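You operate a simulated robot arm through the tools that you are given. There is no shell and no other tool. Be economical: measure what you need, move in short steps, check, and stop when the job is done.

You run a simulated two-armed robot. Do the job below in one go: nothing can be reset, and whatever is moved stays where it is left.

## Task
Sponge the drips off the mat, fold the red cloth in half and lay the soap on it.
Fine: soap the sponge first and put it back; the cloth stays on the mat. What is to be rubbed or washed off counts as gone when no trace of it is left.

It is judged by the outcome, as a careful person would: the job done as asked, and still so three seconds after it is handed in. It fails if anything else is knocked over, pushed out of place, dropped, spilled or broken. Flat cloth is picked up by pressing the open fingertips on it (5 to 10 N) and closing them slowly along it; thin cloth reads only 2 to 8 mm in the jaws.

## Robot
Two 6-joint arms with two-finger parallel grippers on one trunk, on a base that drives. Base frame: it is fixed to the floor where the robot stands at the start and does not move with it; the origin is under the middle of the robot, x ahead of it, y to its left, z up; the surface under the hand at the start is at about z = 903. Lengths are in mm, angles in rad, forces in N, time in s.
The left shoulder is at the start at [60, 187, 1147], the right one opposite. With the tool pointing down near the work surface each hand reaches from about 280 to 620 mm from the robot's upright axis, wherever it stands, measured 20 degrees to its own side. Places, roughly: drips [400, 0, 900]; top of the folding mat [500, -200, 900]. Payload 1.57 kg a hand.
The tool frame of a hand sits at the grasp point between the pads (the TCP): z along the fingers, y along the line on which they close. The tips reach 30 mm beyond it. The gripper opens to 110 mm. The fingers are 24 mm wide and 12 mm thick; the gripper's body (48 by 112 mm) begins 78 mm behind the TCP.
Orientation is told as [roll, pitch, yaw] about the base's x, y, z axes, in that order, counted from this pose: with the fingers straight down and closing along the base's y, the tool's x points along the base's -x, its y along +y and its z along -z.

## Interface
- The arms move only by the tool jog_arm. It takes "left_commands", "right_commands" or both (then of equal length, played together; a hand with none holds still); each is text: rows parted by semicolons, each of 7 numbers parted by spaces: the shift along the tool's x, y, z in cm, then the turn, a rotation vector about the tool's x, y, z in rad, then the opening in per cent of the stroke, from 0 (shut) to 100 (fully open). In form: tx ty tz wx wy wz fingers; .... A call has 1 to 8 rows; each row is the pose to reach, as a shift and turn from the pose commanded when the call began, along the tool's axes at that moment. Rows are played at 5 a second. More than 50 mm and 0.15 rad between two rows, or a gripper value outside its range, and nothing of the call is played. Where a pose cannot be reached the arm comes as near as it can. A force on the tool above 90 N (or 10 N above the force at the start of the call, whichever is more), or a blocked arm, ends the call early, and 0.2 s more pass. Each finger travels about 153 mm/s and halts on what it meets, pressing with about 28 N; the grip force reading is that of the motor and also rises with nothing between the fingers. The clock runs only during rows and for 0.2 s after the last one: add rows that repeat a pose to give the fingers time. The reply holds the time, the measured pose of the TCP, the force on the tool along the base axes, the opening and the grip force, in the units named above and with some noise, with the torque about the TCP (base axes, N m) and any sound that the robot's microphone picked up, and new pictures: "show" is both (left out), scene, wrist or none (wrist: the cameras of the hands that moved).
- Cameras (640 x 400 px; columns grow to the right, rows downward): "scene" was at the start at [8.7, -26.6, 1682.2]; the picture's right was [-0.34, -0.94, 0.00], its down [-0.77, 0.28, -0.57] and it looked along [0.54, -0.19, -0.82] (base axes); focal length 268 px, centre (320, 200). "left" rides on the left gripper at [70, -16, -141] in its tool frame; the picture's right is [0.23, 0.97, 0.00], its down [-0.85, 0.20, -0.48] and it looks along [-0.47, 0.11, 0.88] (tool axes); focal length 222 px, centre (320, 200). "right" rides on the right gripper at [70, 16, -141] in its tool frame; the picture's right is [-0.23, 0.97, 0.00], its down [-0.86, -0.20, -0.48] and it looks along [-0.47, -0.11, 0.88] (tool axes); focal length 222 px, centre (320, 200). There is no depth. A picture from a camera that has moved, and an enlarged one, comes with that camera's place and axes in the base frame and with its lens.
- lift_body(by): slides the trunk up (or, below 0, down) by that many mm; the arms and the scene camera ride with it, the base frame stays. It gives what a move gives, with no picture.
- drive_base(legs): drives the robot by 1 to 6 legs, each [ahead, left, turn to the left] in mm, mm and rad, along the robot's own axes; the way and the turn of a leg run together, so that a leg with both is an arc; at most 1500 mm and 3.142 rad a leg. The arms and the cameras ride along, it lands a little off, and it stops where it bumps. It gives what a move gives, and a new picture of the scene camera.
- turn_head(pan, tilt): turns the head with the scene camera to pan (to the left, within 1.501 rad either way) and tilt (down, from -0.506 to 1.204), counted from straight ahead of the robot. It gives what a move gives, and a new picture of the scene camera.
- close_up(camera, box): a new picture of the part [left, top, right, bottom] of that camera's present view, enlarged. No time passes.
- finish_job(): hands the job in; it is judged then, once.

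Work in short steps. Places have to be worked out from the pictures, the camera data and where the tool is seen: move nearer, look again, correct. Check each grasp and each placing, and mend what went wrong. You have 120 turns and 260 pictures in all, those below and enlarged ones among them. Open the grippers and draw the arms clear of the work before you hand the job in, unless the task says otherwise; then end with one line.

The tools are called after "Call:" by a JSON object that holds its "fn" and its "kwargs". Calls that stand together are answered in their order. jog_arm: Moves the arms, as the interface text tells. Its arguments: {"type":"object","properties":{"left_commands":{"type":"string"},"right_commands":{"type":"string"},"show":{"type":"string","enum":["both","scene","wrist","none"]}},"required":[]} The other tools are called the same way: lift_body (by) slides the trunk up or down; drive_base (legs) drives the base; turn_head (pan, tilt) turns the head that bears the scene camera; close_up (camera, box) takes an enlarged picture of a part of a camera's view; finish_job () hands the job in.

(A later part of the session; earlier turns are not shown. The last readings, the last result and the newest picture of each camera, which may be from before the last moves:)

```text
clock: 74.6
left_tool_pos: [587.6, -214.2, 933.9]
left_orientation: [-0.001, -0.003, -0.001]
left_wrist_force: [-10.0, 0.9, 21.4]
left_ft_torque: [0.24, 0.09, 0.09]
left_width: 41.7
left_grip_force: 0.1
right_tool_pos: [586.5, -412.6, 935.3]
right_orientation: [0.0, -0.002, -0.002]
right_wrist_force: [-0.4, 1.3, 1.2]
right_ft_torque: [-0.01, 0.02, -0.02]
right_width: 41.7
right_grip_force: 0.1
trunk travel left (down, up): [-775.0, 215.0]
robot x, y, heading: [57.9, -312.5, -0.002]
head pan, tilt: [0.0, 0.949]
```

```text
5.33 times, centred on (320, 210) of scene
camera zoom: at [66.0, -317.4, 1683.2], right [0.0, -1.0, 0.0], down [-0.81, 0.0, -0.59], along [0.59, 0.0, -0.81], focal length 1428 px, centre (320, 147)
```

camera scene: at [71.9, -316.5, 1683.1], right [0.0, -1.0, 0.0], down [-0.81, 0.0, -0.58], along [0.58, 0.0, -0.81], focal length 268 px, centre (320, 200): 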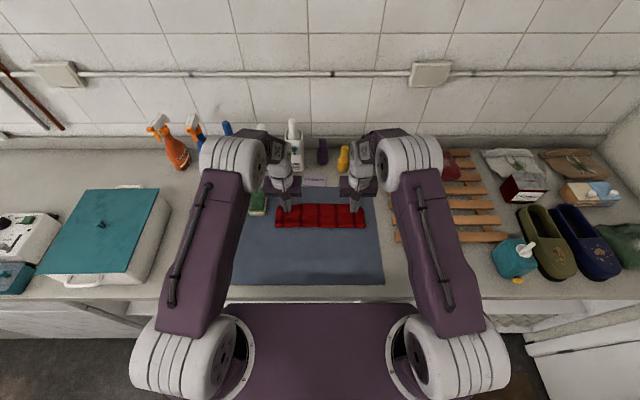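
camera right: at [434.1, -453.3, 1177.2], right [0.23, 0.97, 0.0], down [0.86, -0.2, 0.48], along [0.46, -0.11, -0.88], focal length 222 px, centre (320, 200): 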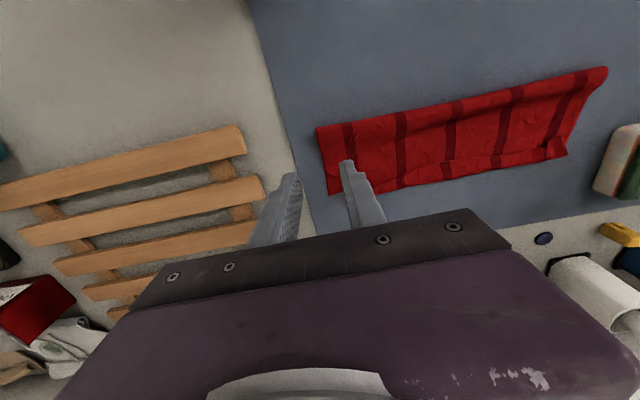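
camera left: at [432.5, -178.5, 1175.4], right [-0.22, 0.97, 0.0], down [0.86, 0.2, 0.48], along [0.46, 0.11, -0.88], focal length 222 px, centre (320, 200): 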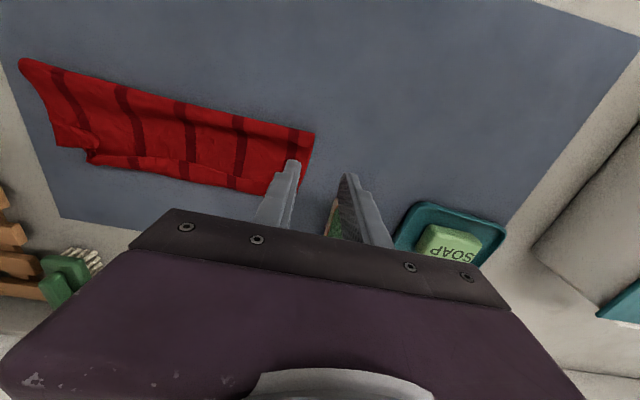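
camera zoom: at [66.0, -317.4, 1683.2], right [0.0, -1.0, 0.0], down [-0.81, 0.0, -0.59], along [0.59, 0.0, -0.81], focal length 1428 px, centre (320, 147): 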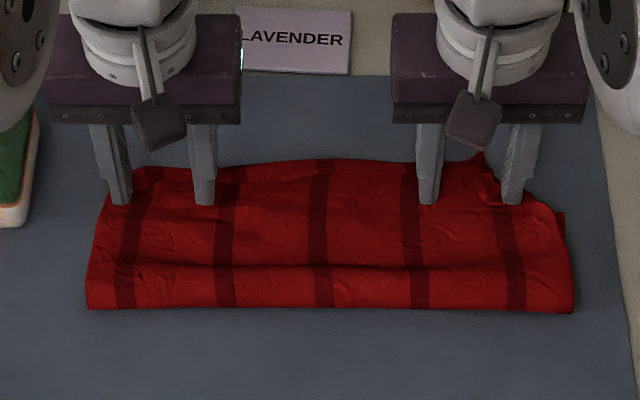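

It works: the flap is rolling forward and has nearly opened out. I continue the stroke.

Call:
{"fn": "jog_arm", "kwargs": {"left_commands": "-0.5 0 0 0 0 0 38; -1 0 0 0 0 0 38; -1.5 0 0 0 0 0 38; -2 0 0 0 0 0 38; -2.6 0 0 0 0 0 38; -3.2 0 0 0 0 0 38; -3.2 0 -1 0 0 0 38; -3.2 0 -5 0 0 0 38", "right_commands": "-0.5 0 0.1 0 0 0 38; -1 0 0.12 0 0 0 38; -1.5 0 0.12 0 0 0 38; -2 0 0.12 0 0 0 38; -2.6 0 0.12 0 0 0 38; -3.2 0 0.12 0 0 0 38; -3.2 0 -1 0 0 0 38; -3.2 0 -5 0 0 0 38", "show": "none"}}

Call:
{"fn": "jog_arm", "kwargs": {"left_commands": "3 2 -2 0 0 0 38; 7 5 -3 0 0 0 38; 11 7 -3 0 0 0 38; 11 7 -3 0 0 0 38", "right_commands": "3 -2 -2 0 0 0 38; 7 -5 -3 0 0 0 38; 11 -7 -3 0 0 0 38; 11 -7 -3 0 0 0 38", "show": "wrist"}}

Call:
{"fn": "close_up", "kwargs": {"camera": "scene", "box": [260, 180, 380, 240]}}

```text
clock: 76.4
left_tool_pos: [619.6, -214.6, 985.6]
left_orientation: [0.0, -0.004, -0.004]
left_wrist_force: [-0.8, -0.5, 0.5]
left_ft_torque: [-0.01, -0.04, -0.05]
left_width: 41.9
left_grip_force: 0.1
right_tool_pos: [620.8, -413.7, 987.9]
right_orientation: [-0.001, -0.004, -0.003]
right_wrist_force: [0.0, -0.1, 0.3]
right_ft_torque: [-0.02, -0.01, -0.02]
right_width: 42.0
right_grip_force: 0.0
trunk travel left (down, up): [-775.0, 215.0]
robot x, y, heading: [58.7, -315.9, -0.004]
head pan, tilt: [0.0, 0.949]
```

```text
refused: row 2 steps farther than a row can; nothing moved
```

```text
5.33 times, centred on (320, 210) of scene
camera zoom: at [67.0, -316.5, 1682.9], right [0.0, -1.0, 0.0], down [-0.81, 0.0, -0.58], along [0.58, 0.0, -0.81], focal length 1428 px, centre (320, 147)
```

zoom: 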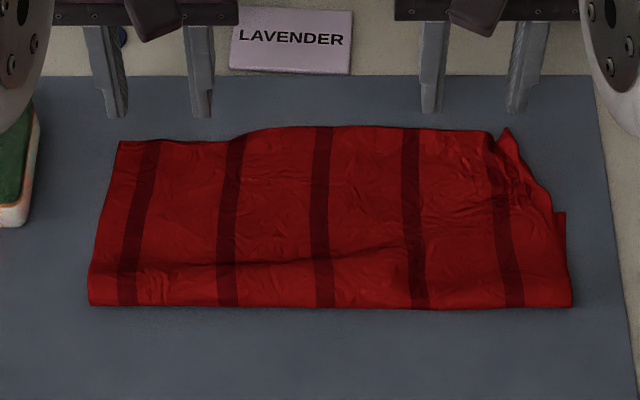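

The flap is fully opened forward, so the upper layer now overhangs the lower one (edge ≈630 vs 574, fold ≈500). Its hem lies single on the mat pointing the right way; I grip it there to re-lay the fold correctly.

Call:
{"fn": "jog_arm", "kwargs": {"left_commands": "0 -0.1 0 0 0 0 34; 0 -0.1 2 0 0 0 32; 0 -0.1 4.2 0 0 0 32; 0 -0.1 4.7 0 0 0 32; 0 -0.1 4.7 0 0 0 32", "right_commands": "0 1.2 0 0 0 0 34; 0 1.2 2 0 0 0 32; 0 1.2 4.2 0 0 0 32; 0 1.2 4.9 0 0 0 32; 0 1.2 4.9 0 0 0 32", "show": "wrist"}}

Call:
{"fn": "close_up", "kwargs": {"camera": "scene", "box": [260, 180, 380, 240]}}

```text
clock: 77.6
left_tool_pos: [623.1, -216.5, 935.1]
left_orientation: [0.0, 0.002, -0.003]
left_wrist_force: [0.0, -0.8, 2.5]
left_ft_torque: [0.01, 0.0, 0.01]
left_width: 34.8
left_grip_force: 0.1
right_tool_pos: [622.8, -401.5, 934.8]
right_orientation: [0.0, 0.0, -0.005]
right_wrist_force: [-1.6, 0.3, 3.5]
right_ft_torque: [-0.05, 0.04, 0.02]
right_width: 35.0
right_grip_force: 0.0
trunk travel left (down, up): [-775.0, 215.0]
robot x, y, heading: [60.4, -314.5, -0.004]
head pan, tilt: [0.0, 0.949]
camera right: at [553.1, -384.8, 1076.8], right [0.23, 0.97, 0.0], down [0.85, -0.2, 0.48], along [0.47, -0.11, -0.88], focal length 222 px, centre (320, 200)
camera left: at [553.5, -232.7, 1077.9], right [-0.22, 0.97, 0.0], down [0.86, 0.2, 0.48], along [0.47, 0.11, -0.88], focal length 222 px, centre (320, 200)
```

right: 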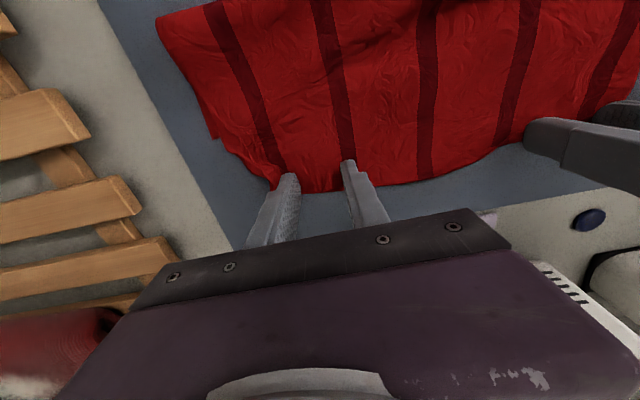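
left: 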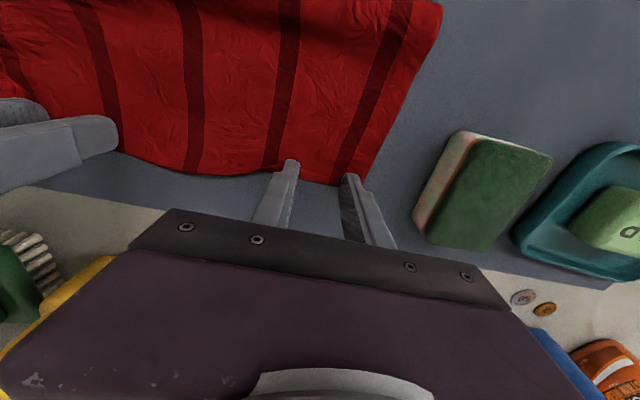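

```text
5.33 times, centred on (320, 210) of scene
camera zoom: at [71.9, -316.5, 1683.2], right [0.0, -1.0, 0.0], down [-0.81, 0.0, -0.58], along [0.58, 0.0, -0.81], focal length 1428 px, centre (320, 147)
```

zoom: 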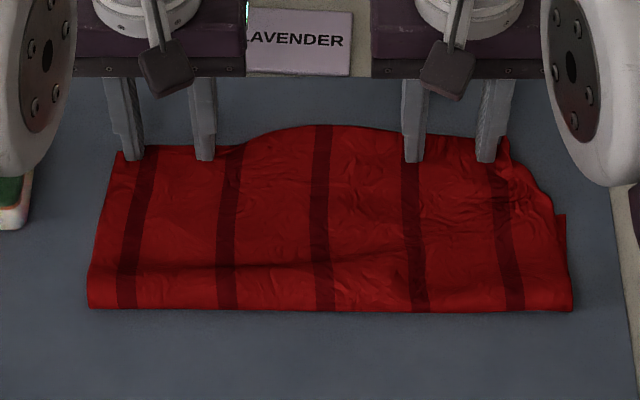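

Overlap is fine; I nudge the left hand inward a few mm, press to ~8 N and close slowly.

Call:
{"fn": "jog_arm", "kwargs": {"left_commands": "0 0 -0.4 0 0 0 32; 0.4 -0.6 -0.4 0 0 0 32; 0.4 -0.6 0.1 0 0 0 32; 0.4 -0.6 0.1 0 0 0 32", "right_commands": "0 0 0 0 0 0 32; 0 0 0.03 0 0 0 32; 0 0 0.06 0 0 0 32; 0 0 0.06 0 0 0 32", "show": "none"}}

```text
clock: 78.6
left_tool_pos: [617.2, -221.7, 935.5]
left_orientation: [0.001, -0.001, -0.003]
left_wrist_force: [0.0, 0.2, 3.0]
left_ft_torque: [0.04, -0.01, -0.01]
left_width: 35.0
left_grip_force: 0.0
right_tool_pos: [622.6, -401.8, 935.7]
right_orientation: [0.001, -0.002, -0.004]
right_wrist_force: [-0.6, 0.3, 3.3]
right_ft_torque: [-0.03, 0.0, -0.02]
right_width: 35.1
right_grip_force: 0.1
trunk travel left (down, up): [-775.0, 215.0]
robot x, y, heading: [57.9, -313.7, -0.004]
head pan, tilt: [0.0, 0.949]
```

Call:
{"fn": "jog_arm", "kwargs": {"left_commands": "0 0 0.1 0 0 0 29; 0 0 0.1 0 0 0 25; 0 0 0.1 0 0 0 21; 0 0 0.1 0 0 0 17; 0 0 0.1 0 0 0 13; 0 0 0.1 0 0 0 9; 0 0 0.1 0 0 0 4; 0 0 0.1 0 0 0 0", "right_commands": "0 0 0.1 0 0 0 29; 0 0 0.1 0 0 0 25; 0 0 0.1 0 0 0 21; 0 0 0.1 0 0 0 17; 0 0 0.1 0 0 0 13; 0 0 0.1 0 0 0 9; 0 0 0.1 0 0 0 4; 0 0 0.1 0 0 0 0", "show": "wrist"}}

```text
clock: 80.4
left_tool_pos: [617.2, -221.9, 935.2]
left_orientation: [-0.001, -0.004, -0.004]
left_wrist_force: [1.2, -6.3, 12.8]
left_ft_torque: [-0.17, -0.08, -0.05]
left_width: 1.7
left_grip_force: 22.6
right_tool_pos: [620.2, -400.3, 933.4]
right_orientation: [0.0, -0.002, -0.001]
right_wrist_force: [0.0, 6.2, 6.3]
right_ft_torque: [0.19, 0.03, 0.02]
right_width: 2.3
right_grip_force: 24.0
trunk travel left (down, up): [-775.0, 215.0]
robot x, y, heading: [60.7, -315.6, -0.006]
head pan, tilt: [0.0, 0.949]
camera right: at [551.8, -384.2, 1076.6], right [0.23, 0.97, 0.0], down [0.85, -0.2, 0.48], along [0.47, -0.11, -0.88], focal length 222 px, centre (320, 200)
camera left: at [547.2, -237.8, 1077.3], right [-0.22, 0.97, 0.0], down [0.85, 0.2, 0.48], along [0.47, 0.11, -0.88], focal length 222 px, centre (320, 200)
```

right: 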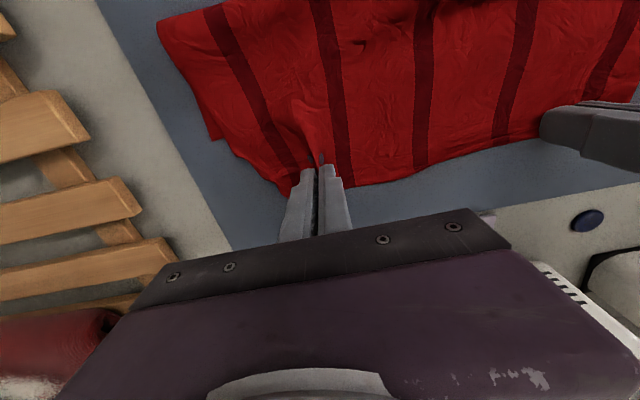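
left: 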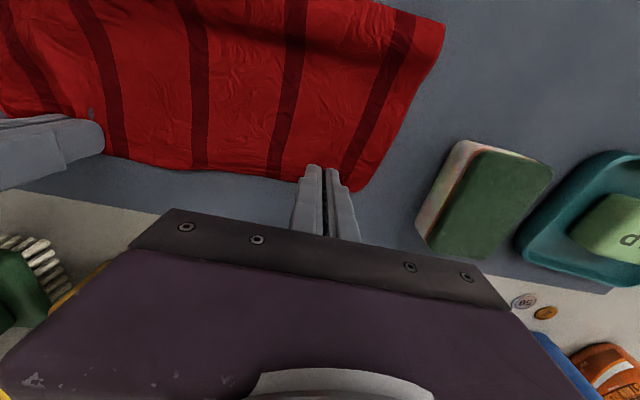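

Both hems are held. I swing up and back to hang the upper half vertically over x≈465 so the fold resets to the middle.

Call:
{"fn": "jog_arm", "kwargs": {"left_commands": "0.6 0 -3.2 0 0 0 0; 2.3 0 -6.6 0 0 0 0; 5.3 0 -9.3 0 0 0 0; 9 0 -10.2 0 0 0 0; 12.4 0 -10.2 0 0 0 0; 14.2 0 -10 0 0 0 0; 14.2 0 -10 0 0 0 0", "right_commands": "0.6 0 -3.2 0 0 0 0; 2.3 0 -6.6 0 0 0 0; 5.3 0 -9.3 0 0 0 0; 9 0 -10.2 0 0 0 0; 12.7 0 -10.2 0 0 0 0; 14.6 0 -10 0 0 0 0; 14.6 0 -10 0 0 0 0", "show": "wrist"}}

Call:
{"fn": "close_up", "kwargs": {"camera": "scene", "box": [240, 180, 400, 280]}}

```text
clock: 82.0
left_tool_pos: [477.3, -221.7, 1033.9]
left_orientation: [0.0, 0.0, -0.003]
left_wrist_force: [-0.2, -3.1, -0.3]
left_ft_torque: [-0.11, 0.03, -0.02]
left_width: 1.6
left_grip_force: 23.5
right_tool_pos: [476.7, -399.8, 1032.7]
right_orientation: [0.002, -0.003, -0.004]
right_wrist_force: [-0.3, 2.7, -0.5]
right_ft_torque: [0.11, 0.0, 0.0]
right_width: 1.9
right_grip_force: 23.6
trunk travel left (down, up): [-775.0, 215.0]
robot x, y, heading: [57.2, -316.8, -0.004]
head pan, tilt: [0.0, 0.949]
camera right: at [407.5, -383.5, 1175.1], right [0.23, 0.97, 0.0], down [0.85, -0.2, 0.48], along [0.47, -0.11, -0.88], focal length 222 px, centre (320, 200)
camera left: at [407.7, -238.5, 1176.4], right [-0.22, 0.97, 0.0], down [0.86, 0.2, 0.48], along [0.47, 0.11, -0.88], focal length 222 px, centre (320, 200)
```

right: 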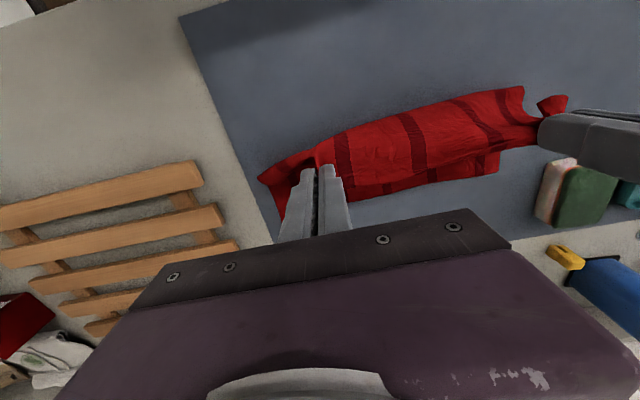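
left: 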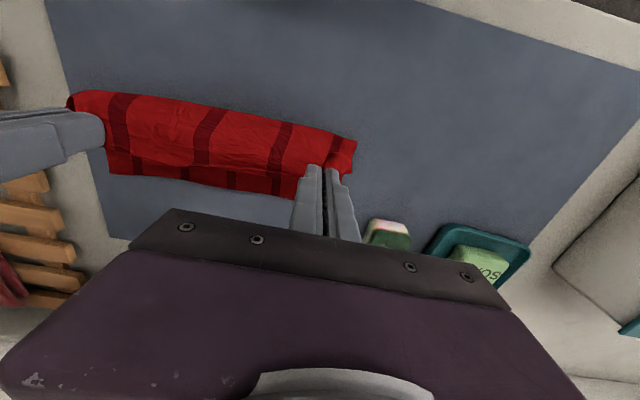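

```text
4.00 times, centred on (320, 230) of scene
camera zoom: at [72.9, -316.5, 1683.1], right [0.0, -1.0, 0.0], down [-0.81, 0.0, -0.58], along [0.58, 0.0, -0.81], focal length 1071 px, centre (320, 80)
```

zoom: 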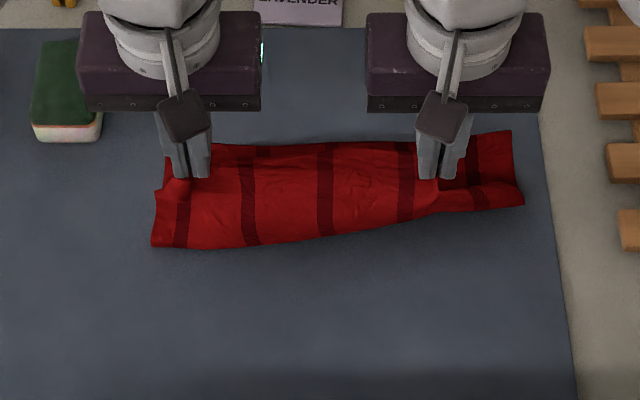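

The left fold sits at x≈466 but the right at ≈499. I pull the right hand 30 mm back to even the fold line.

Call:
{"fn": "jog_arm", "kwargs": {"left_commands": "0 0 0 0 0 0 0; 0 0 0 0 0 0 0; 0 0 0 0 0 0 0", "right_commands": "1.5 0 0 0 0 0 0; 3 0 0 0 0 0 0; 3 0 0 0 0 0 0", "show": "none"}}

Call:
{"fn": "close_up", "kwargs": {"camera": "scene", "box": [240, 180, 400, 280]}}

Call:
{"fn": "close_up", "kwargs": {"camera": "right", "box": [220, 60, 560, 230]}}

```text
clock: 82.8
left_tool_pos: [476.7, -221.3, 1034.1]
left_orientation: [0.0, 0.0, -0.002]
left_wrist_force: [-2.9, -8.5, -0.8]
left_ft_torque: [-0.28, 0.04, -0.05]
left_width: 1.6
left_grip_force: 23.5
right_tool_pos: [446.3, -402.0, 1033.2]
right_orientation: [-0.001, -0.003, -0.001]
right_wrist_force: [1.4, 8.0, 0.3]
right_ft_torque: [0.26, -0.06, -0.02]
right_width: 2.5
right_grip_force: 23.9
trunk travel left (down, up): [-775.0, 215.0]
robot x, y, heading: [57.7, -316.8, -0.003]
head pan, tilt: [0.0, 0.949]
```

```text
4.00 times, centred on (320, 230) of scene
camera zoom: at [72.6, -316.5, 1683.1], right [0.0, -1.0, 0.0], down [-0.81, 0.0, -0.58], along [0.58, 0.0, -0.81], focal length 1071 px, centre (320, 80)
```

zoom: 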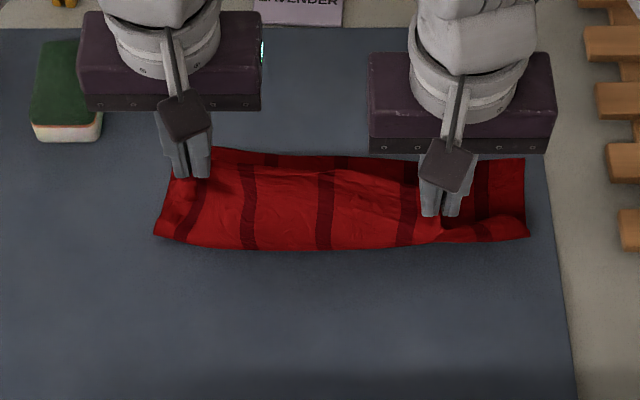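

```text
1.88 times, centred on (390, 145) of right
camera zoom: at [376.7, -383.9, 1174.5], right [0.23, 0.97, 0.0], down [0.85, -0.2, 0.48], along [0.47, -0.11, -0.88], focal length 418 px, centre (188, 304)
```

zoom: 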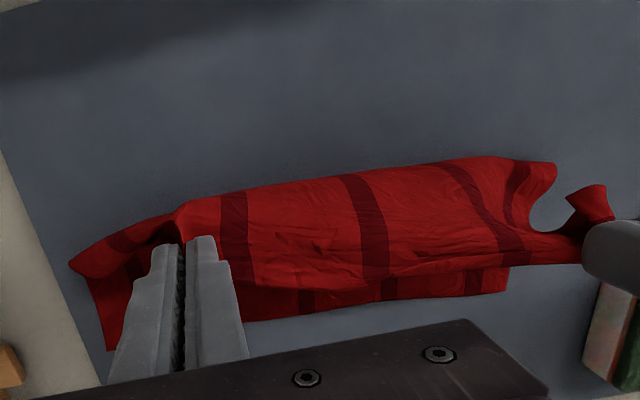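

The pull dragged the lower layer rather than shifting the fold. A low path should roll the cloth like a tread instead; I lower both hands straight down so the upper half bulges back toward the robot side.

Call:
{"fn": "jog_arm", "kwargs": {"left_commands": "1 0 2.5 0 0 0 0; 2 0 5 0 0 0 0; 2.6 0 7 0 0 0 0; 2.6 0 7 0 0 0 0", "right_commands": "0 0 2.5 0 0 0 0; 0.2 0 5 0 0 0 0; 0.4 0 7 0 0 0 0; 0.4 0 7 0 0 0 0", "show": "none"}}

Call:
{"fn": "close_up", "kwargs": {"camera": "scene", "box": [240, 190, 400, 290]}}

Call:
{"fn": "close_up", "kwargs": {"camera": "left", "box": [60, 60, 400, 250]}}

```text
clock: 83.8
left_tool_pos: [449.5, -220.9, 963.9]
left_orientation: [-0.001, 0.0, -0.002]
left_wrist_force: [-1.3, -6.9, 0.9]
left_ft_torque: [-0.22, 0.0, -0.05]
left_width: 1.6
left_grip_force: 23.5
right_tool_pos: [441.4, -400.2, 962.7]
right_orientation: [-0.001, 0.001, -0.002]
right_wrist_force: [0.3, 6.2, 0.0]
right_ft_torque: [0.2, -0.01, 0.03]
right_width: 2.1
right_grip_force: 23.9
trunk travel left (down, up): [-775.0, 215.0]
robot x, y, heading: [58.5, -313.3, -0.006]
head pan, tilt: [0.0, 0.949]
```

```text
4.00 times, centred on (320, 240) of scene
camera zoom: at [71.8, -316.5, 1683.1], right [0.0, -1.0, 0.0], down [-0.81, 0.0, -0.58], along [0.58, 0.0, -0.81], focal length 1071 px, centre (320, 40)
```

zoom: 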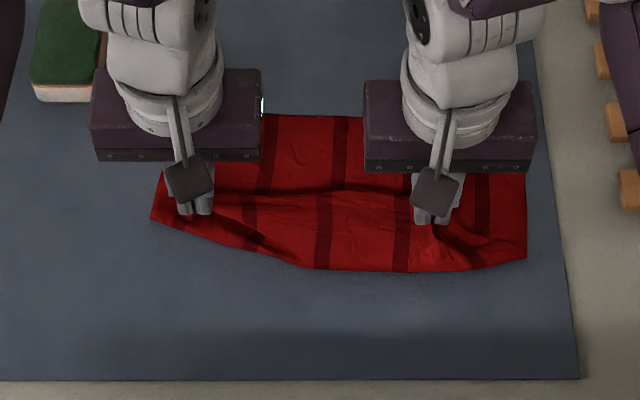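

```text
1.88 times, centred on (230, 155) of left
camera zoom: at [380.2, -236.4, 1106.8], right [-0.22, 0.97, 0.0], down [0.86, 0.2, 0.48], along [0.47, 0.11, -0.88], focal length 418 px, centre (489, 285)
```

zoom: 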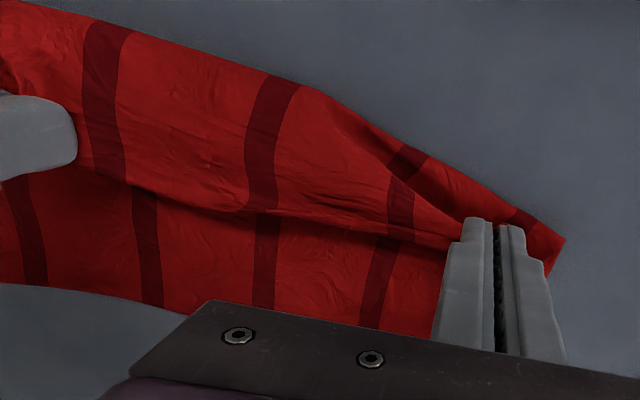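

The bulge is forming but more on the right. I bring the hands slightly together to relax the hem, lower further, and take the left 40 mm back.

Call:
{"fn": "jog_arm", "kwargs": {"left_commands": "1.5 -0.2 0.5 0 0 0 0; 3 -0.4 1 0 0 0 0; 4 -0.5 1.5 0 0 0 0; 4 -0.5 1.5 0 0 0 0", "right_commands": "0.5 0.2 0.5 0 0 0 0; 1 0.4 1 0 0 0 0; 1.5 0.5 1.5 0 0 0 0; 1.5 0.5 1.5 0 0 0 0", "show": "none"}}

Call:
{"fn": "close_up", "kwargs": {"camera": "scene", "box": [240, 190, 400, 290]}}

Call:
{"fn": "close_up", "kwargs": {"camera": "left", "box": [60, 60, 400, 250]}}

```text
clock: 84.8
left_tool_pos: [410.4, -225.2, 949.6]
left_orientation: [0.0, 0.0, -0.003]
left_wrist_force: [-0.3, 0.6, 0.0]
left_ft_torque: [-0.02, 0.0, -0.01]
left_width: 1.6
left_grip_force: 23.3
right_tool_pos: [428.0, -396.1, 947.8]
right_orientation: [0.0, 0.002, -0.001]
right_wrist_force: [0.0, 0.8, -0.4]
right_ft_torque: [0.04, 0.02, 0.01]
right_width: 2.2
right_grip_force: 24.0
trunk travel left (down, up): [-775.0, 215.0]
robot x, y, heading: [59.9, -314.0, -0.004]
head pan, tilt: [0.0, 0.949]
```

```text
4.00 times, centred on (320, 240) of scene
camera zoom: at [72.2, -316.5, 1683.1], right [0.0, -1.0, 0.0], down [-0.81, 0.0, -0.58], along [0.58, 0.0, -0.81], focal length 1071 px, centre (320, 40)
```

zoom: 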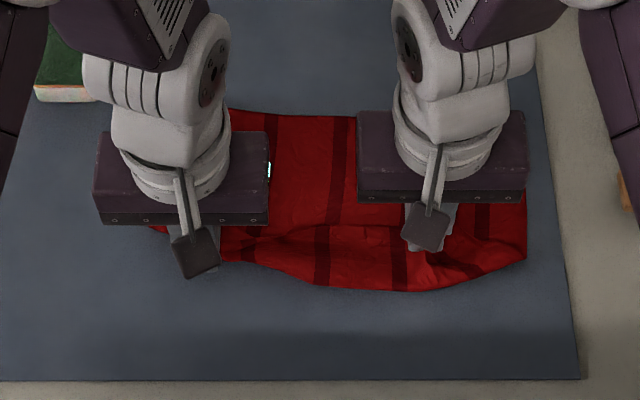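

```text
1.88 times, centred on (230, 155) of left
camera zoom: at [340.6, -241.6, 1091.3], right [-0.22, 0.97, 0.0], down [0.86, 0.2, 0.48], along [0.47, 0.11, -0.88], focal length 418 px, centre (489, 285)
```

zoom: 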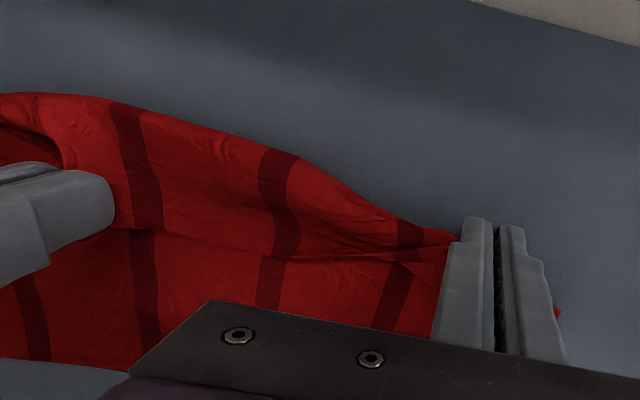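

Relaxed now. I roll the hem forward along a low path, both hands ending at x≈535.

Call:
{"fn": "jog_arm", "kwargs": {"left_commands": "-1.8 0.2 0 0 0 0 0; -4.5 0.3 -0.3 0 0 0 0; -7.2 0.4 -0.4 0 0 0 0; -10 0.5 -0.3 0 0 0 0; -12.5 0.5 0 0 0 0 0; -12.5 0.5 0 0 0 0 0", "right_commands": "0 -0.2 0 0 0 0 0; -2.7 -0.3 -0.3 0 0 0 0; -5.4 -0.4 -0.4 0 0 0 0; -8.2 -0.5 -0.3 0 0 0 0; -10.7 -0.5 0 0 0 0 0; -10.7 -0.5 0 0 0 0 0", "show": "wrist"}}

Call:
{"fn": "close_up", "kwargs": {"camera": "scene", "box": [240, 180, 400, 280]}}

```text
clock: 86.2
left_tool_pos: [533.4, -220.4, 949.3]
left_orientation: [0.001, 0.0, -0.004]
left_wrist_force: [-0.3, -6.1, 0.7]
left_ft_torque: [-0.16, -0.01, -0.03]
left_width: 1.4
left_grip_force: 23.4
right_tool_pos: [534.9, -401.0, 949.7]
right_orientation: [-0.001, 0.0, -0.002]
right_wrist_force: [-0.1, 5.8, 0.7]
right_ft_torque: [0.15, -0.04, 0.02]
right_width: 2.3
right_grip_force: 23.9
trunk travel left (down, up): [-775.0, 215.0]
robot x, y, heading: [59.7, -313.4, -0.002]
head pan, tilt: [0.0, 0.949]
camera right: at [464.8, -383.2, 1091.7], right [0.23, 0.97, 0.0], down [0.85, -0.2, 0.48], along [0.47, -0.11, -0.88], focal length 222 px, centre (320, 200)
camera left: at [464.5, -236.5, 1091.4], right [-0.22, 0.97, 0.0], down [0.86, 0.2, 0.48], along [0.47, 0.11, -0.88], focal length 222 px, centre (320, 200)
```

right: 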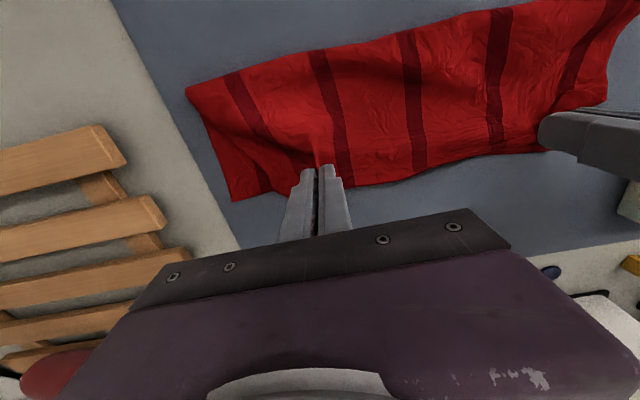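
left: 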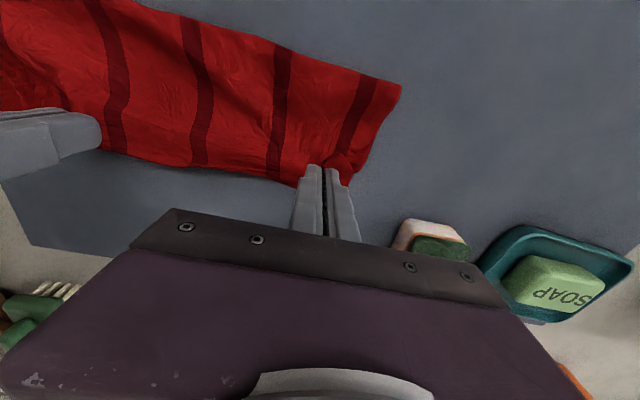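

```text
4.00 times, centred on (320, 230) of scene
camera zoom: at [71.0, -316.5, 1683.1], right [0.0, -1.0, 0.0], down [-0.81, 0.0, -0.58], along [0.58, 0.0, -0.81], focal length 1071 px, centre (320, 80)
```

zoom: 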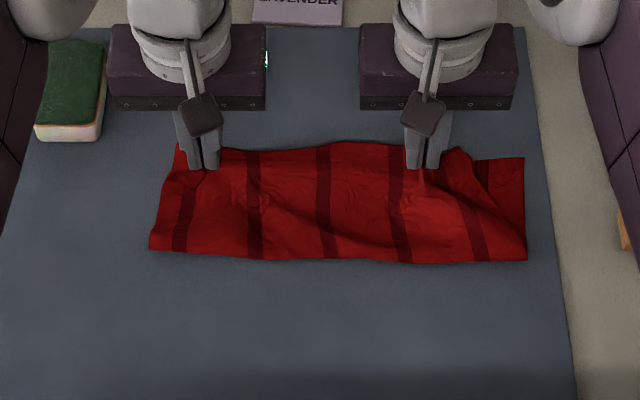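

This gives a proper half fold: fold at x≈450, lower edge ≈549, upper edge ≈552. I lower, open to spread the gathers, and lift away.

Call:
{"fn": "jog_arm", "kwargs": {"left_commands": "0 0 0.6 0 0 0 0; 0 0.2 0.9 0 0 0 0; 0 0.2 0.9 0 0 0 15; 0 0.2 0.9 0 0 0 32; 0 0.2 0.9 0 0 0 36; 0 0.2 -1.5 0 0 0 36; 0 0.2 -5 0 0 0 36; 0 0.2 -8 0 0 0 36", "right_commands": "0 0 0.6 0 0 0 0; 0 -0.2 0.9 0 0 0 0; 0 -0.2 0.9 0 0 0 15; 0 -0.2 0.9 0 0 0 32; 0 -0.2 0.9 0 0 0 36; 0 -0.2 -1.5 0 0 0 36; 0 -0.2 -5 0 0 0 36; 0 -0.2 -8 0 0 0 36", "show": "none"}}

Call:
{"fn": "jog_arm", "kwargs": {"left_commands": "3 3 0 0 0 0 36; 6 6 0 0 0 0 36; 8 8 0 0 0 0 36; 8 8 0 0 0 0 36", "right_commands": "3 -3 0 0 0 0 36; 6 -6 0 0 0 0 36; 8 -8 0 0 0 0 36; 8 -8 0 0 0 0 36", "show": "wrist"}}

Call:
{"fn": "close_up", "kwargs": {"camera": "scene", "box": [270, 190, 380, 250]}}

```text
clock: 88.0
left_tool_pos: [533.5, -219.4, 1029.8]
left_orientation: [-0.001, -0.002, -0.003]
left_wrist_force: [-0.2, 0.7, 0.3]
left_ft_torque: [-0.01, -0.01, 0.0]
left_width: 39.6
left_grip_force: 0.0
right_tool_pos: [535.3, -404.4, 1029.3]
right_orientation: [0.001, 0.0, -0.001]
right_wrist_force: [-1.1, 0.3, 0.0]
right_ft_torque: [-0.02, 0.0, 0.02]
right_width: 39.5
right_grip_force: 0.2
trunk travel left (down, up): [-775.0, 215.0]
robot x, y, heading: [58.8, -315.8, -0.005]
head pan, tilt: [0.0, 0.949]
```

```text
clock: 89.0
left_tool_pos: [455.1, -138.7, 1029.1]
left_orientation: [-0.001, 0.0, -0.004]
left_wrist_force: [-0.2, 0.6, 0.8]
left_ft_torque: [0.02, -0.03, 0.04]
left_width: 39.6
left_grip_force: 0.1
right_tool_pos: [455.4, -482.9, 1027.5]
right_orientation: [0.001, 0.0, -0.002]
right_wrist_force: [0.2, -0.1, -0.9]
right_ft_torque: [-0.02, 0.0, 0.02]
right_width: 39.5
right_grip_force: 0.1
trunk travel left (down, up): [-775.0, 215.0]
robot x, y, heading: [57.7, -313.5, -0.005]
head pan, tilt: [0.0, 0.949]
camera right: at [385.6, -466.2, 1169.3], right [0.23, 0.97, 0.0], down [0.85, -0.2, 0.48], along [0.47, -0.11, -0.88], focal length 222 px, centre (320, 200)
camera left: at [385.6, -154.9, 1171.2], right [-0.22, 0.97, 0.0], down [0.86, 0.2, 0.48], along [0.47, 0.11, -0.88], focal length 222 px, centre (320, 200)
```

right: 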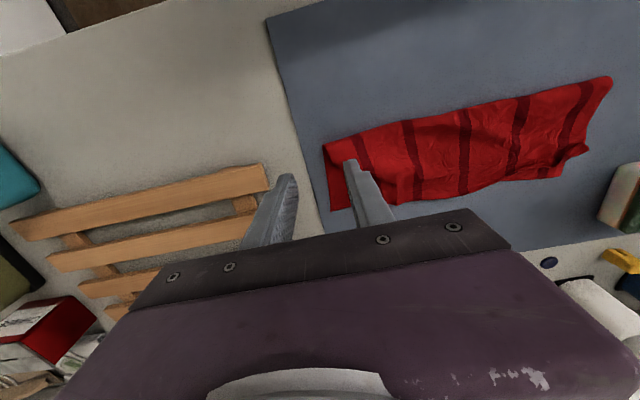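
left: 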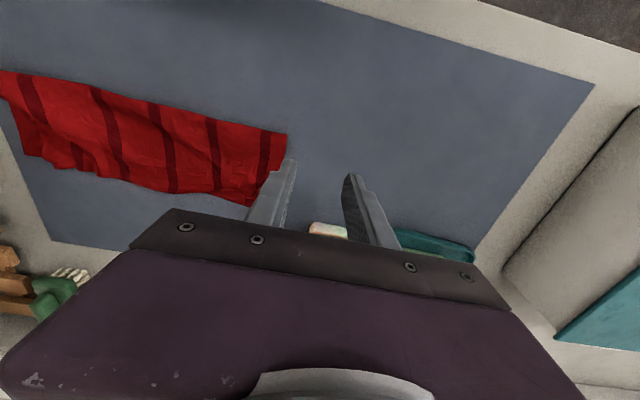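

```text
5.82 times, centred on (325, 220) of scene
camera zoom: at [72.5, -316.6, 1683.1], right [0.0, -1.0, 0.0], down [-0.81, 0.0, -0.58], along [0.58, 0.0, -0.81], focal length 1557 px, centre (291, 84)
```

zoom: 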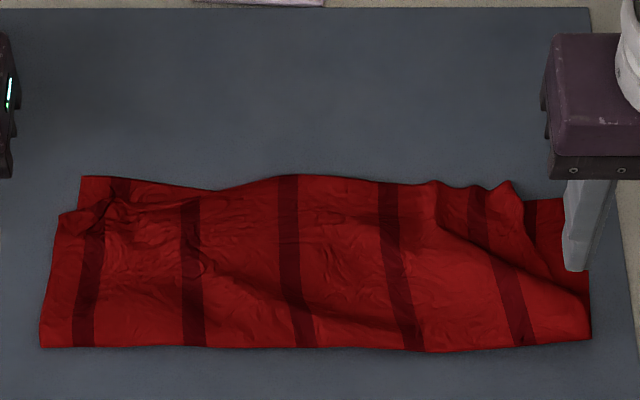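

A decent half fold. The upper right corner is drawn in ~28 mm and the upper left corner lags ~28 mm; I hover closed fingertips over each for smoothing strokes.

Call:
{"fn": "jog_arm", "kwargs": {"left_commands": "-2.2 -1.8 1 0 0 0 20; -4.5 -3.6 3 0 0 0 0; -6.5 -5.5 5.5 0 0 0 0; -7.1 -5.9 8.2 0 0 0 0; -7.1 -5.9 8.2 0 0 0 0", "right_commands": "-2.2 1.3 1 0 0 0 20; -5.2 2.8 3 0 0 0 0; -8 4.5 5.5 0 0 0 0; -8.7 4.9 8 0 0 0 0; -8.7 4.9 8 0 0 0 0", "show": "none"}}

Call:
{"fn": "close_up", "kwargs": {"camera": "left", "box": [180, 80, 420, 230]}}

Call:
{"fn": "close_up", "kwargs": {"camera": "right", "box": [220, 80, 460, 230]}}

```text
clock: 90.2
left_tool_pos: [524.6, -198.9, 945.6]
left_orientation: [0.001, -0.002, -0.003]
left_wrist_force: [-0.2, 0.4, -0.3]
left_ft_torque: [0.01, 0.01, 0.0]
left_width: 0.2
left_grip_force: 21.9
right_tool_pos: [540.6, -432.5, 948.5]
right_orientation: [0.0, -0.003, -0.003]
right_wrist_force: [-0.2, 0.3, -0.1]
right_ft_torque: [0.0, 0.0, 0.02]
right_width: 0.1
right_grip_force: 20.8
trunk travel left (down, up): [-775.0, 215.0]
robot x, y, heading: [57.2, -313.4, -0.005]
head pan, tilt: [0.0, 0.949]
```

```text
2.67 times, centred on (300, 155) of left
camera zoom: at [454.8, -214.7, 1088.5], right [-0.22, 0.97, 0.0], down [0.86, 0.2, 0.48], along [0.47, 0.11, -0.88], focal length 592 px, centre (373, 320)
```

zoom: 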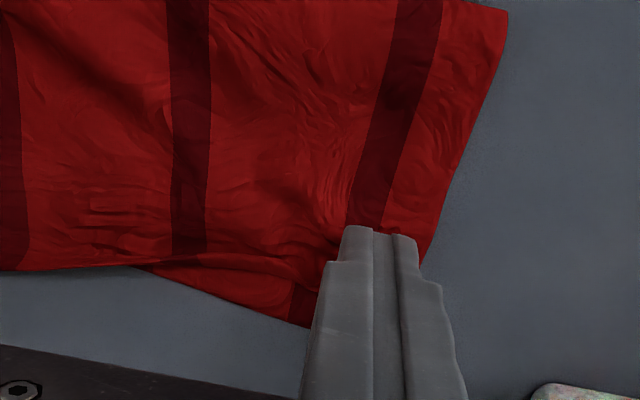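

```text
2.67 times, centred on (340, 155) of right
camera zoom: at [472.1, -416.1, 1090.0], right [0.23, 0.97, 0.0], down [0.85, -0.2, 0.48], along [0.47, -0.11, -0.88], focal length 592 px, centre (267, 320)
```

zoom: 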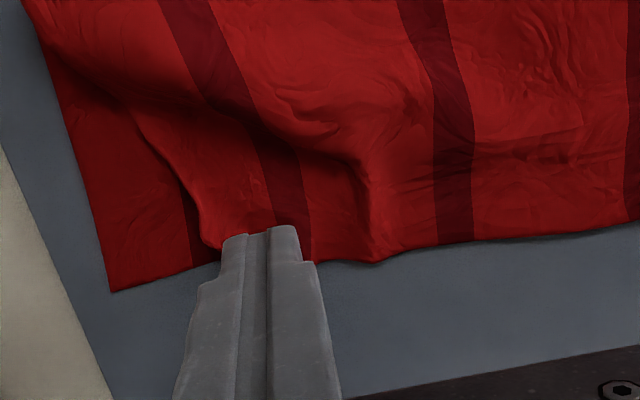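

Both tips sit on the right spots. I press down to load.

Call:
{"fn": "jog_arm", "kwargs": {"left_commands": "0 0 0.6 0 0 0 0; 0 0 1.0 0 0 0 0; 0 0 1.0 0 0 0 0", "right_commands": "0 0 0.8 0 0 0 0; 0 0 1.25 0 0 0 0; 0 0 1.25 0 0 0 0", "show": "none"}}

```text
clock: 91.0
left_tool_pos: [525.6, -197.9, 936.1]
left_orientation: [0.002, 0.0, -0.006]
left_wrist_force: [0.2, 0.2, 3.6]
left_ft_torque: [-0.02, -0.02, 0.02]
left_width: 0.0
left_grip_force: 21.2
right_tool_pos: [541.8, -434.2, 936.5]
right_orientation: [-0.001, 0.0, -0.004]
right_wrist_force: [-0.4, -1.2, 5.8]
right_ft_torque: [-0.07, 0.07, 0.04]
right_width: 0.0
right_grip_force: 21.4
trunk travel left (down, up): [-775.0, 215.0]
robot x, y, heading: [58.6, -319.7, -0.007]
head pan, tilt: [0.0, 0.949]
```

3.6 and 5.8 N; I press slightly more on the left and stroke: left forward 30 mm, right outward 30 mm.

Call:
{"fn": "jog_arm", "kwargs": {"left_commands": "0 0 0.1 0 0 0 0; -0.6 0 0.1 0 0 0 0; -1.2 0 0.1 0 0 0 0; -1.8 0 0.1 0 0 0 0; -2.4 0 0.1 0 0 0 0; -3.1 0 0.1 0 0 0 0; -3.1 0 -0.6 0 0 0 0; -3.1 0 -4 0 0 0 0", "right_commands": "0 0 0.06 0 0 0 0; 0 -0.6 0.06 0 0 0 0; 0 -1.2 0.06 0 0 0 0; 0 -1.8 0.06 0 0 0 0; 0 -2.4 0.06 0 0 0 0; 0 -3 0.06 0 0 0 0; 0 -3 -0.6 0 0 0 0; 0 -3 -4 0 0 0 0", "show": "none"}}

Call:
{"fn": "close_up", "kwargs": {"camera": "scene", "box": [270, 190, 380, 250]}}

Call:
{"fn": "close_up", "kwargs": {"camera": "right", "box": [220, 80, 460, 230]}}

```text
clock: 92.8
left_tool_pos: [555.7, -196.4, 976.5]
left_orientation: [0.0, -0.003, -0.003]
left_wrist_force: [0.1, 0.1, 1.0]
left_ft_torque: [-0.01, 0.0, 0.0]
left_width: 0.1
left_grip_force: 21.5
right_tool_pos: [538.2, -462.6, 975.2]
right_orientation: [0.0, -0.003, -0.004]
right_wrist_force: [0.1, 0.4, 1.0]
right_ft_torque: [0.0, -0.03, -0.01]
right_width: 0.1
right_grip_force: 21.1
trunk travel left (down, up): [-775.0, 215.0]
robot x, y, heading: [57.6, -313.8, -0.004]
head pan, tilt: [0.0, 0.949]
```

```text
5.82 times, centred on (325, 220) of scene
camera zoom: at [68.7, -315.9, 1683.0], right [0.0, -1.0, 0.0], down [-0.81, 0.0, -0.58], along [0.58, 0.0, -0.81], focal length 1557 px, centre (291, 84)
```

zoom: 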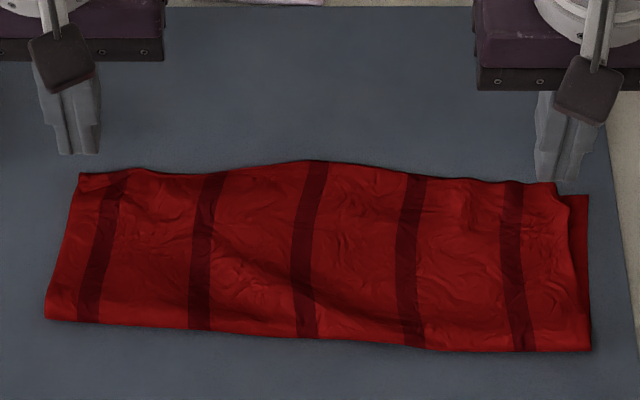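

```text
2.67 times, centred on (340, 155) of right
camera zoom: at [468.8, -445.8, 1116.5], right [0.23, 0.97, 0.0], down [0.85, -0.2, 0.48], along [0.47, -0.11, -0.88], focal length 592 px, centre (267, 320)
```

zoom: 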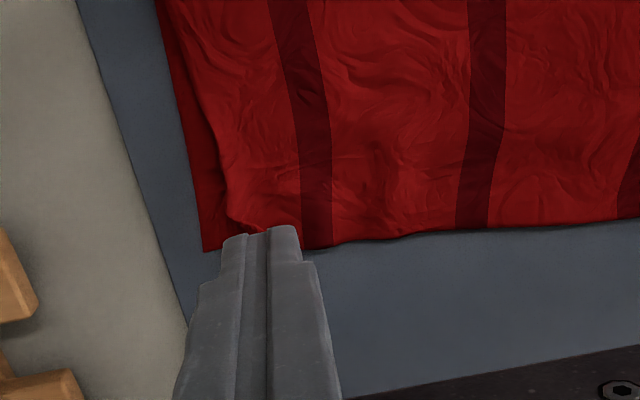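

The cloth is folded neatly in half on the mat. I raise both hands well clear, then drive left so the left hand reaches both soap and cloth.

Call:
{"fn": "jog_arm", "kwargs": {"left_commands": "0 0 -4 0 0 0 20; 0 0 -8.5 0 0 0 40; 2 0 -12 0 0 0 60; 5 0 -13 0 0 0 80; 7 0 -13 0 0 0 84", "right_commands": "0 0 -4 0 0 0 0; 0 0 -8.5 0 0 0 0; 3 0 -12.5 0 0 0 0; 6 0 -16 0 0 0 0; 8 0 -18 0 0 0 0", "show": "none"}}

Call:
{"fn": "drive_base", "kwargs": {"legs": [[0, 125, 0]]}}

```text
clock: 94.0
left_tool_pos: [487.2, -195.9, 1106.5]
left_orientation: [0.0, -0.002, -0.005]
left_wrist_force: [-0.3, 0.0, -0.6]
left_ft_torque: [-0.02, 0.0, -0.01]
left_width: 93.0
left_grip_force: 0.1
right_tool_pos: [458.7, -462.1, 1157.6]
right_orientation: [-0.002, -0.001, -0.003]
right_wrist_force: [-0.2, -0.8, -1.1]
right_ft_torque: [-0.01, -0.01, -0.01]
right_width: 0.0
right_grip_force: 21.5
trunk travel left (down, up): [-775.0, 215.0]
robot x, y, heading: [57.3, -316.2, -0.006]
head pan, tilt: [0.0, 0.949]
```

```text
clock: 95.3
left_tool_pos: [488.4, -73.0, 1106.2]
left_orientation: [0.002, 0.0, -0.002]
left_wrist_force: [-0.5, 0.5, 0.3]
left_ft_torque: [0.01, -0.03, 0.01]
left_width: 92.3
left_grip_force: 0.1
right_tool_pos: [459.9, -339.6, 1155.6]
right_orientation: [0.002, -0.002, -0.002]
right_wrist_force: [0.6, 0.2, 0.5]
right_ft_torque: [0.01, 0.01, 0.0]
right_width: 0.1
right_grip_force: 21.6
trunk travel left (down, up): [-775.0, 215.0]
robot x, y, heading: [55.4, -189.8, -0.002]
head pan, tilt: [0.0, 0.949]
camera scene: at [72.4, -194.1, 1683.1], right [0.0, -1.0, 0.0], down [-0.81, 0.0, -0.58], along [0.58, 0.0, -0.81], focal length 268 px, centre (320, 200)
```

scene: 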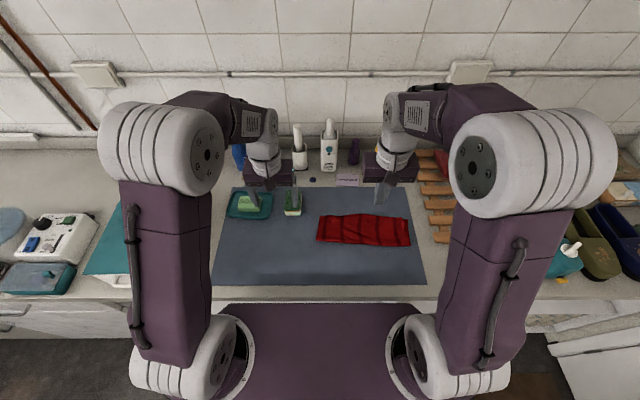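

I bring the left hand toward the soap for a wrist view and move the right hand aside.

Call:
{"fn": "jog_arm", "kwargs": {"left_commands": "-1.5 3 0 0 0 0 84; -3 6 1 0 0 0 84; -4.5 9 2 0 0 0 84; -6.5 12.3 3.5 0 0 0 84; -6.5 12.3 3.5 0 0 0 84", "right_commands": "0.5 -3 -1 0 0 0 0; 1 -6 -2 0 0 0 0; 2 -9 -2 0 0 0 0; 3 -12 -2 0 0 0 0; 3 -12 -2 0 0 0 0", "show": "both"}}

Call:
{"fn": "close_up", "kwargs": {"camera": "scene", "box": [210, 170, 330, 240]}}

```text
clock: 96.5
left_tool_pos: [552.8, 51.5, 1071.3]
left_orientation: [0.0, -0.001, -0.004]
left_wrist_force: [0.3, -0.1, 0.8]
left_ft_torque: [-0.02, -0.01, 0.02]
left_width: 92.6
left_grip_force: 0.0
right_tool_pos: [428.2, -457.4, 1177.0]
right_orientation: [0.0, 0.0, 0.0]
right_wrist_force: [0.2, -0.4, 0.1]
right_ft_torque: [-0.01, 0.0, 0.01]
right_width: 0.1
right_grip_force: 21.3
trunk travel left (down, up): [-775.0, 215.0]
robot x, y, heading: [57.6, -186.7, -0.003]
head pan, tilt: [0.0, 0.949]
camera scene: at [72.3, -192.0, 1683.1], right [0.0, -1.0, 0.0], down [-0.81, 0.0, -0.58], along [0.58, 0.0, -0.81], focal length 268 px, centre (320, 200)
camera right: at [358.2, -440.0, 1319.1], right [0.23, 0.97, 0.0], down [0.85, -0.2, 0.48], along [0.47, -0.11, -0.88], focal length 222 px, centre (320, 200)
camera left: at [483.3, 35.7, 1214.5], right [-0.22, 0.97, 0.0], down [0.86, 0.2, 0.48], along [0.47, 0.11, -0.88], focal length 222 px, centre (320, 200)
```

scene: 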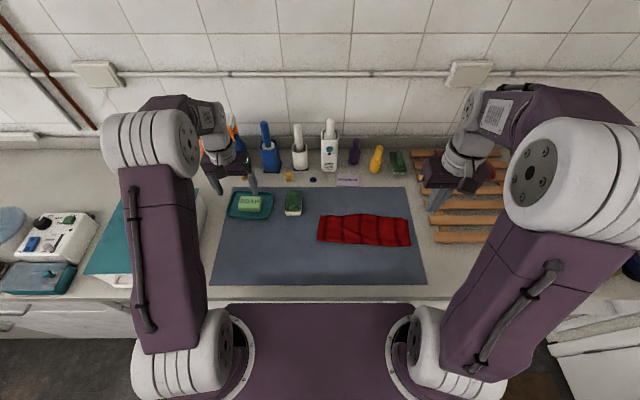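
right: 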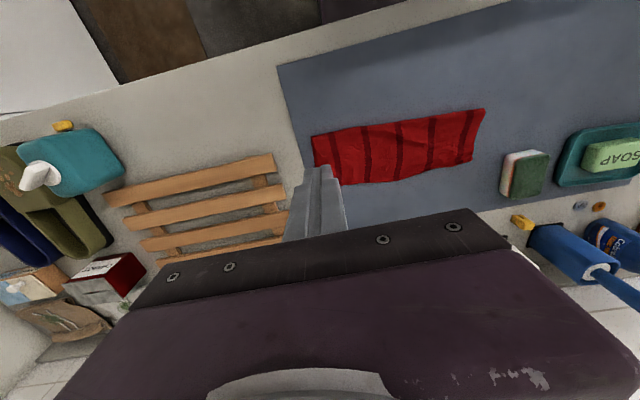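
left: 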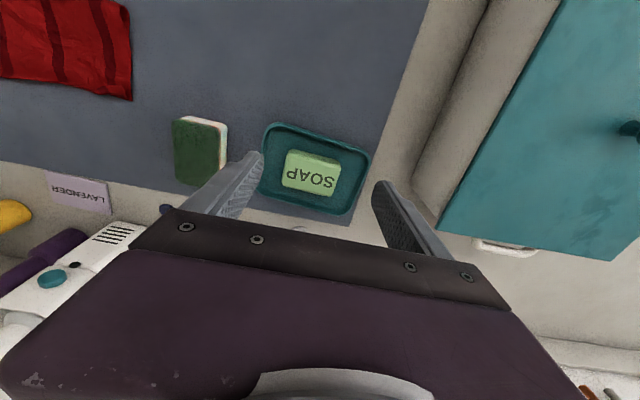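

```text
5.33 times, centred on (270, 205) of scene
camera zoom: at [72.3, -192.0, 1683.1], right [0.0, -1.0, 0.0], down [-0.81, 0.0, -0.58], along [0.58, 0.0, -0.81], focal length 1428 px, centre (587, 173)
```

zoom: 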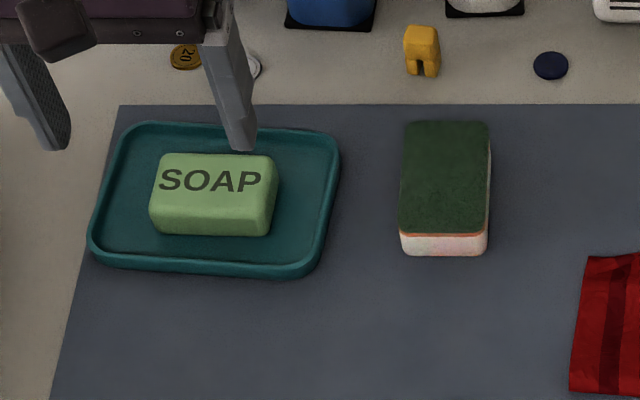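

Soap centre about (595,48), ~74 mm long in y, top near z 938. I move above and check alignment.

Call:
{"fn": "jog_arm", "kwargs": {"left_commands": "-2.2 -0.2 2 0 0 0 84; -4.2 -0.35 5 0 0 0 84; -4.2 -0.35 8 0 0 0 84; -4.2 -0.35 8 0 0 0 84", "show": "wrist"}}

Call:
{"fn": "close_up", "kwargs": {"camera": "scene", "box": [210, 160, 330, 240]}}

```text
clock: 97.5
left_tool_pos: [595.3, 46.4, 993.5]
left_orientation: [-0.001, 0.0, -0.002]
left_wrist_force: [-0.4, 0.6, 1.1]
left_ft_torque: [-0.04, 0.01, -0.02]
left_width: 92.5
left_grip_force: 0.0
right_tool_pos: [427.6, -456.0, 1176.7]
right_orientation: [0.0, 0.002, 0.0]
right_wrist_force: [-0.3, 0.4, -0.1]
right_ft_torque: [0.03, -0.02, -0.01]
right_width: 0.1
right_grip_force: 21.5
trunk travel left (down, up): [-775.0, 215.0]
robot x, y, heading: [58.6, -193.4, -0.003]
head pan, tilt: [0.0, 0.949]
camera left: at [525.1, 29.9, 1136.1], right [-0.22, 0.97, 0.0], down [0.86, 0.2, 0.48], along [0.47, 0.11, -0.88], focal length 222 px, centre (320, 200)
```

left: 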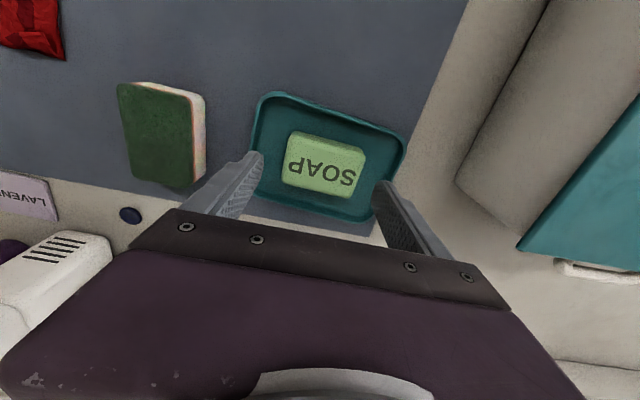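

```text
5.00 times, centred on (270, 200) of scene
camera zoom: at [72.5, -192.0, 1683.1], right [0.0, -1.0, 0.0], down [-0.81, 0.0, -0.58], along [0.58, 0.0, -0.81], focal length 1338 px, centre (570, 200)
```

zoom: 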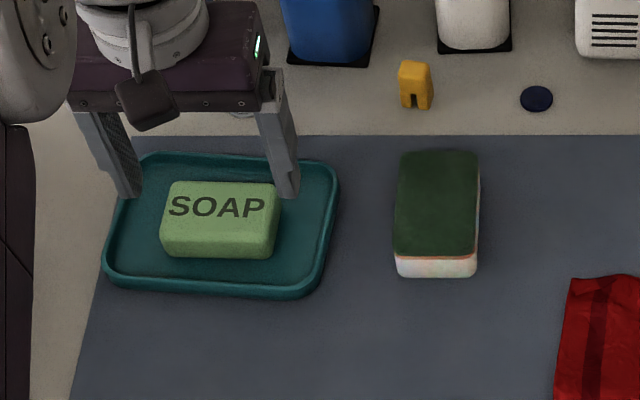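

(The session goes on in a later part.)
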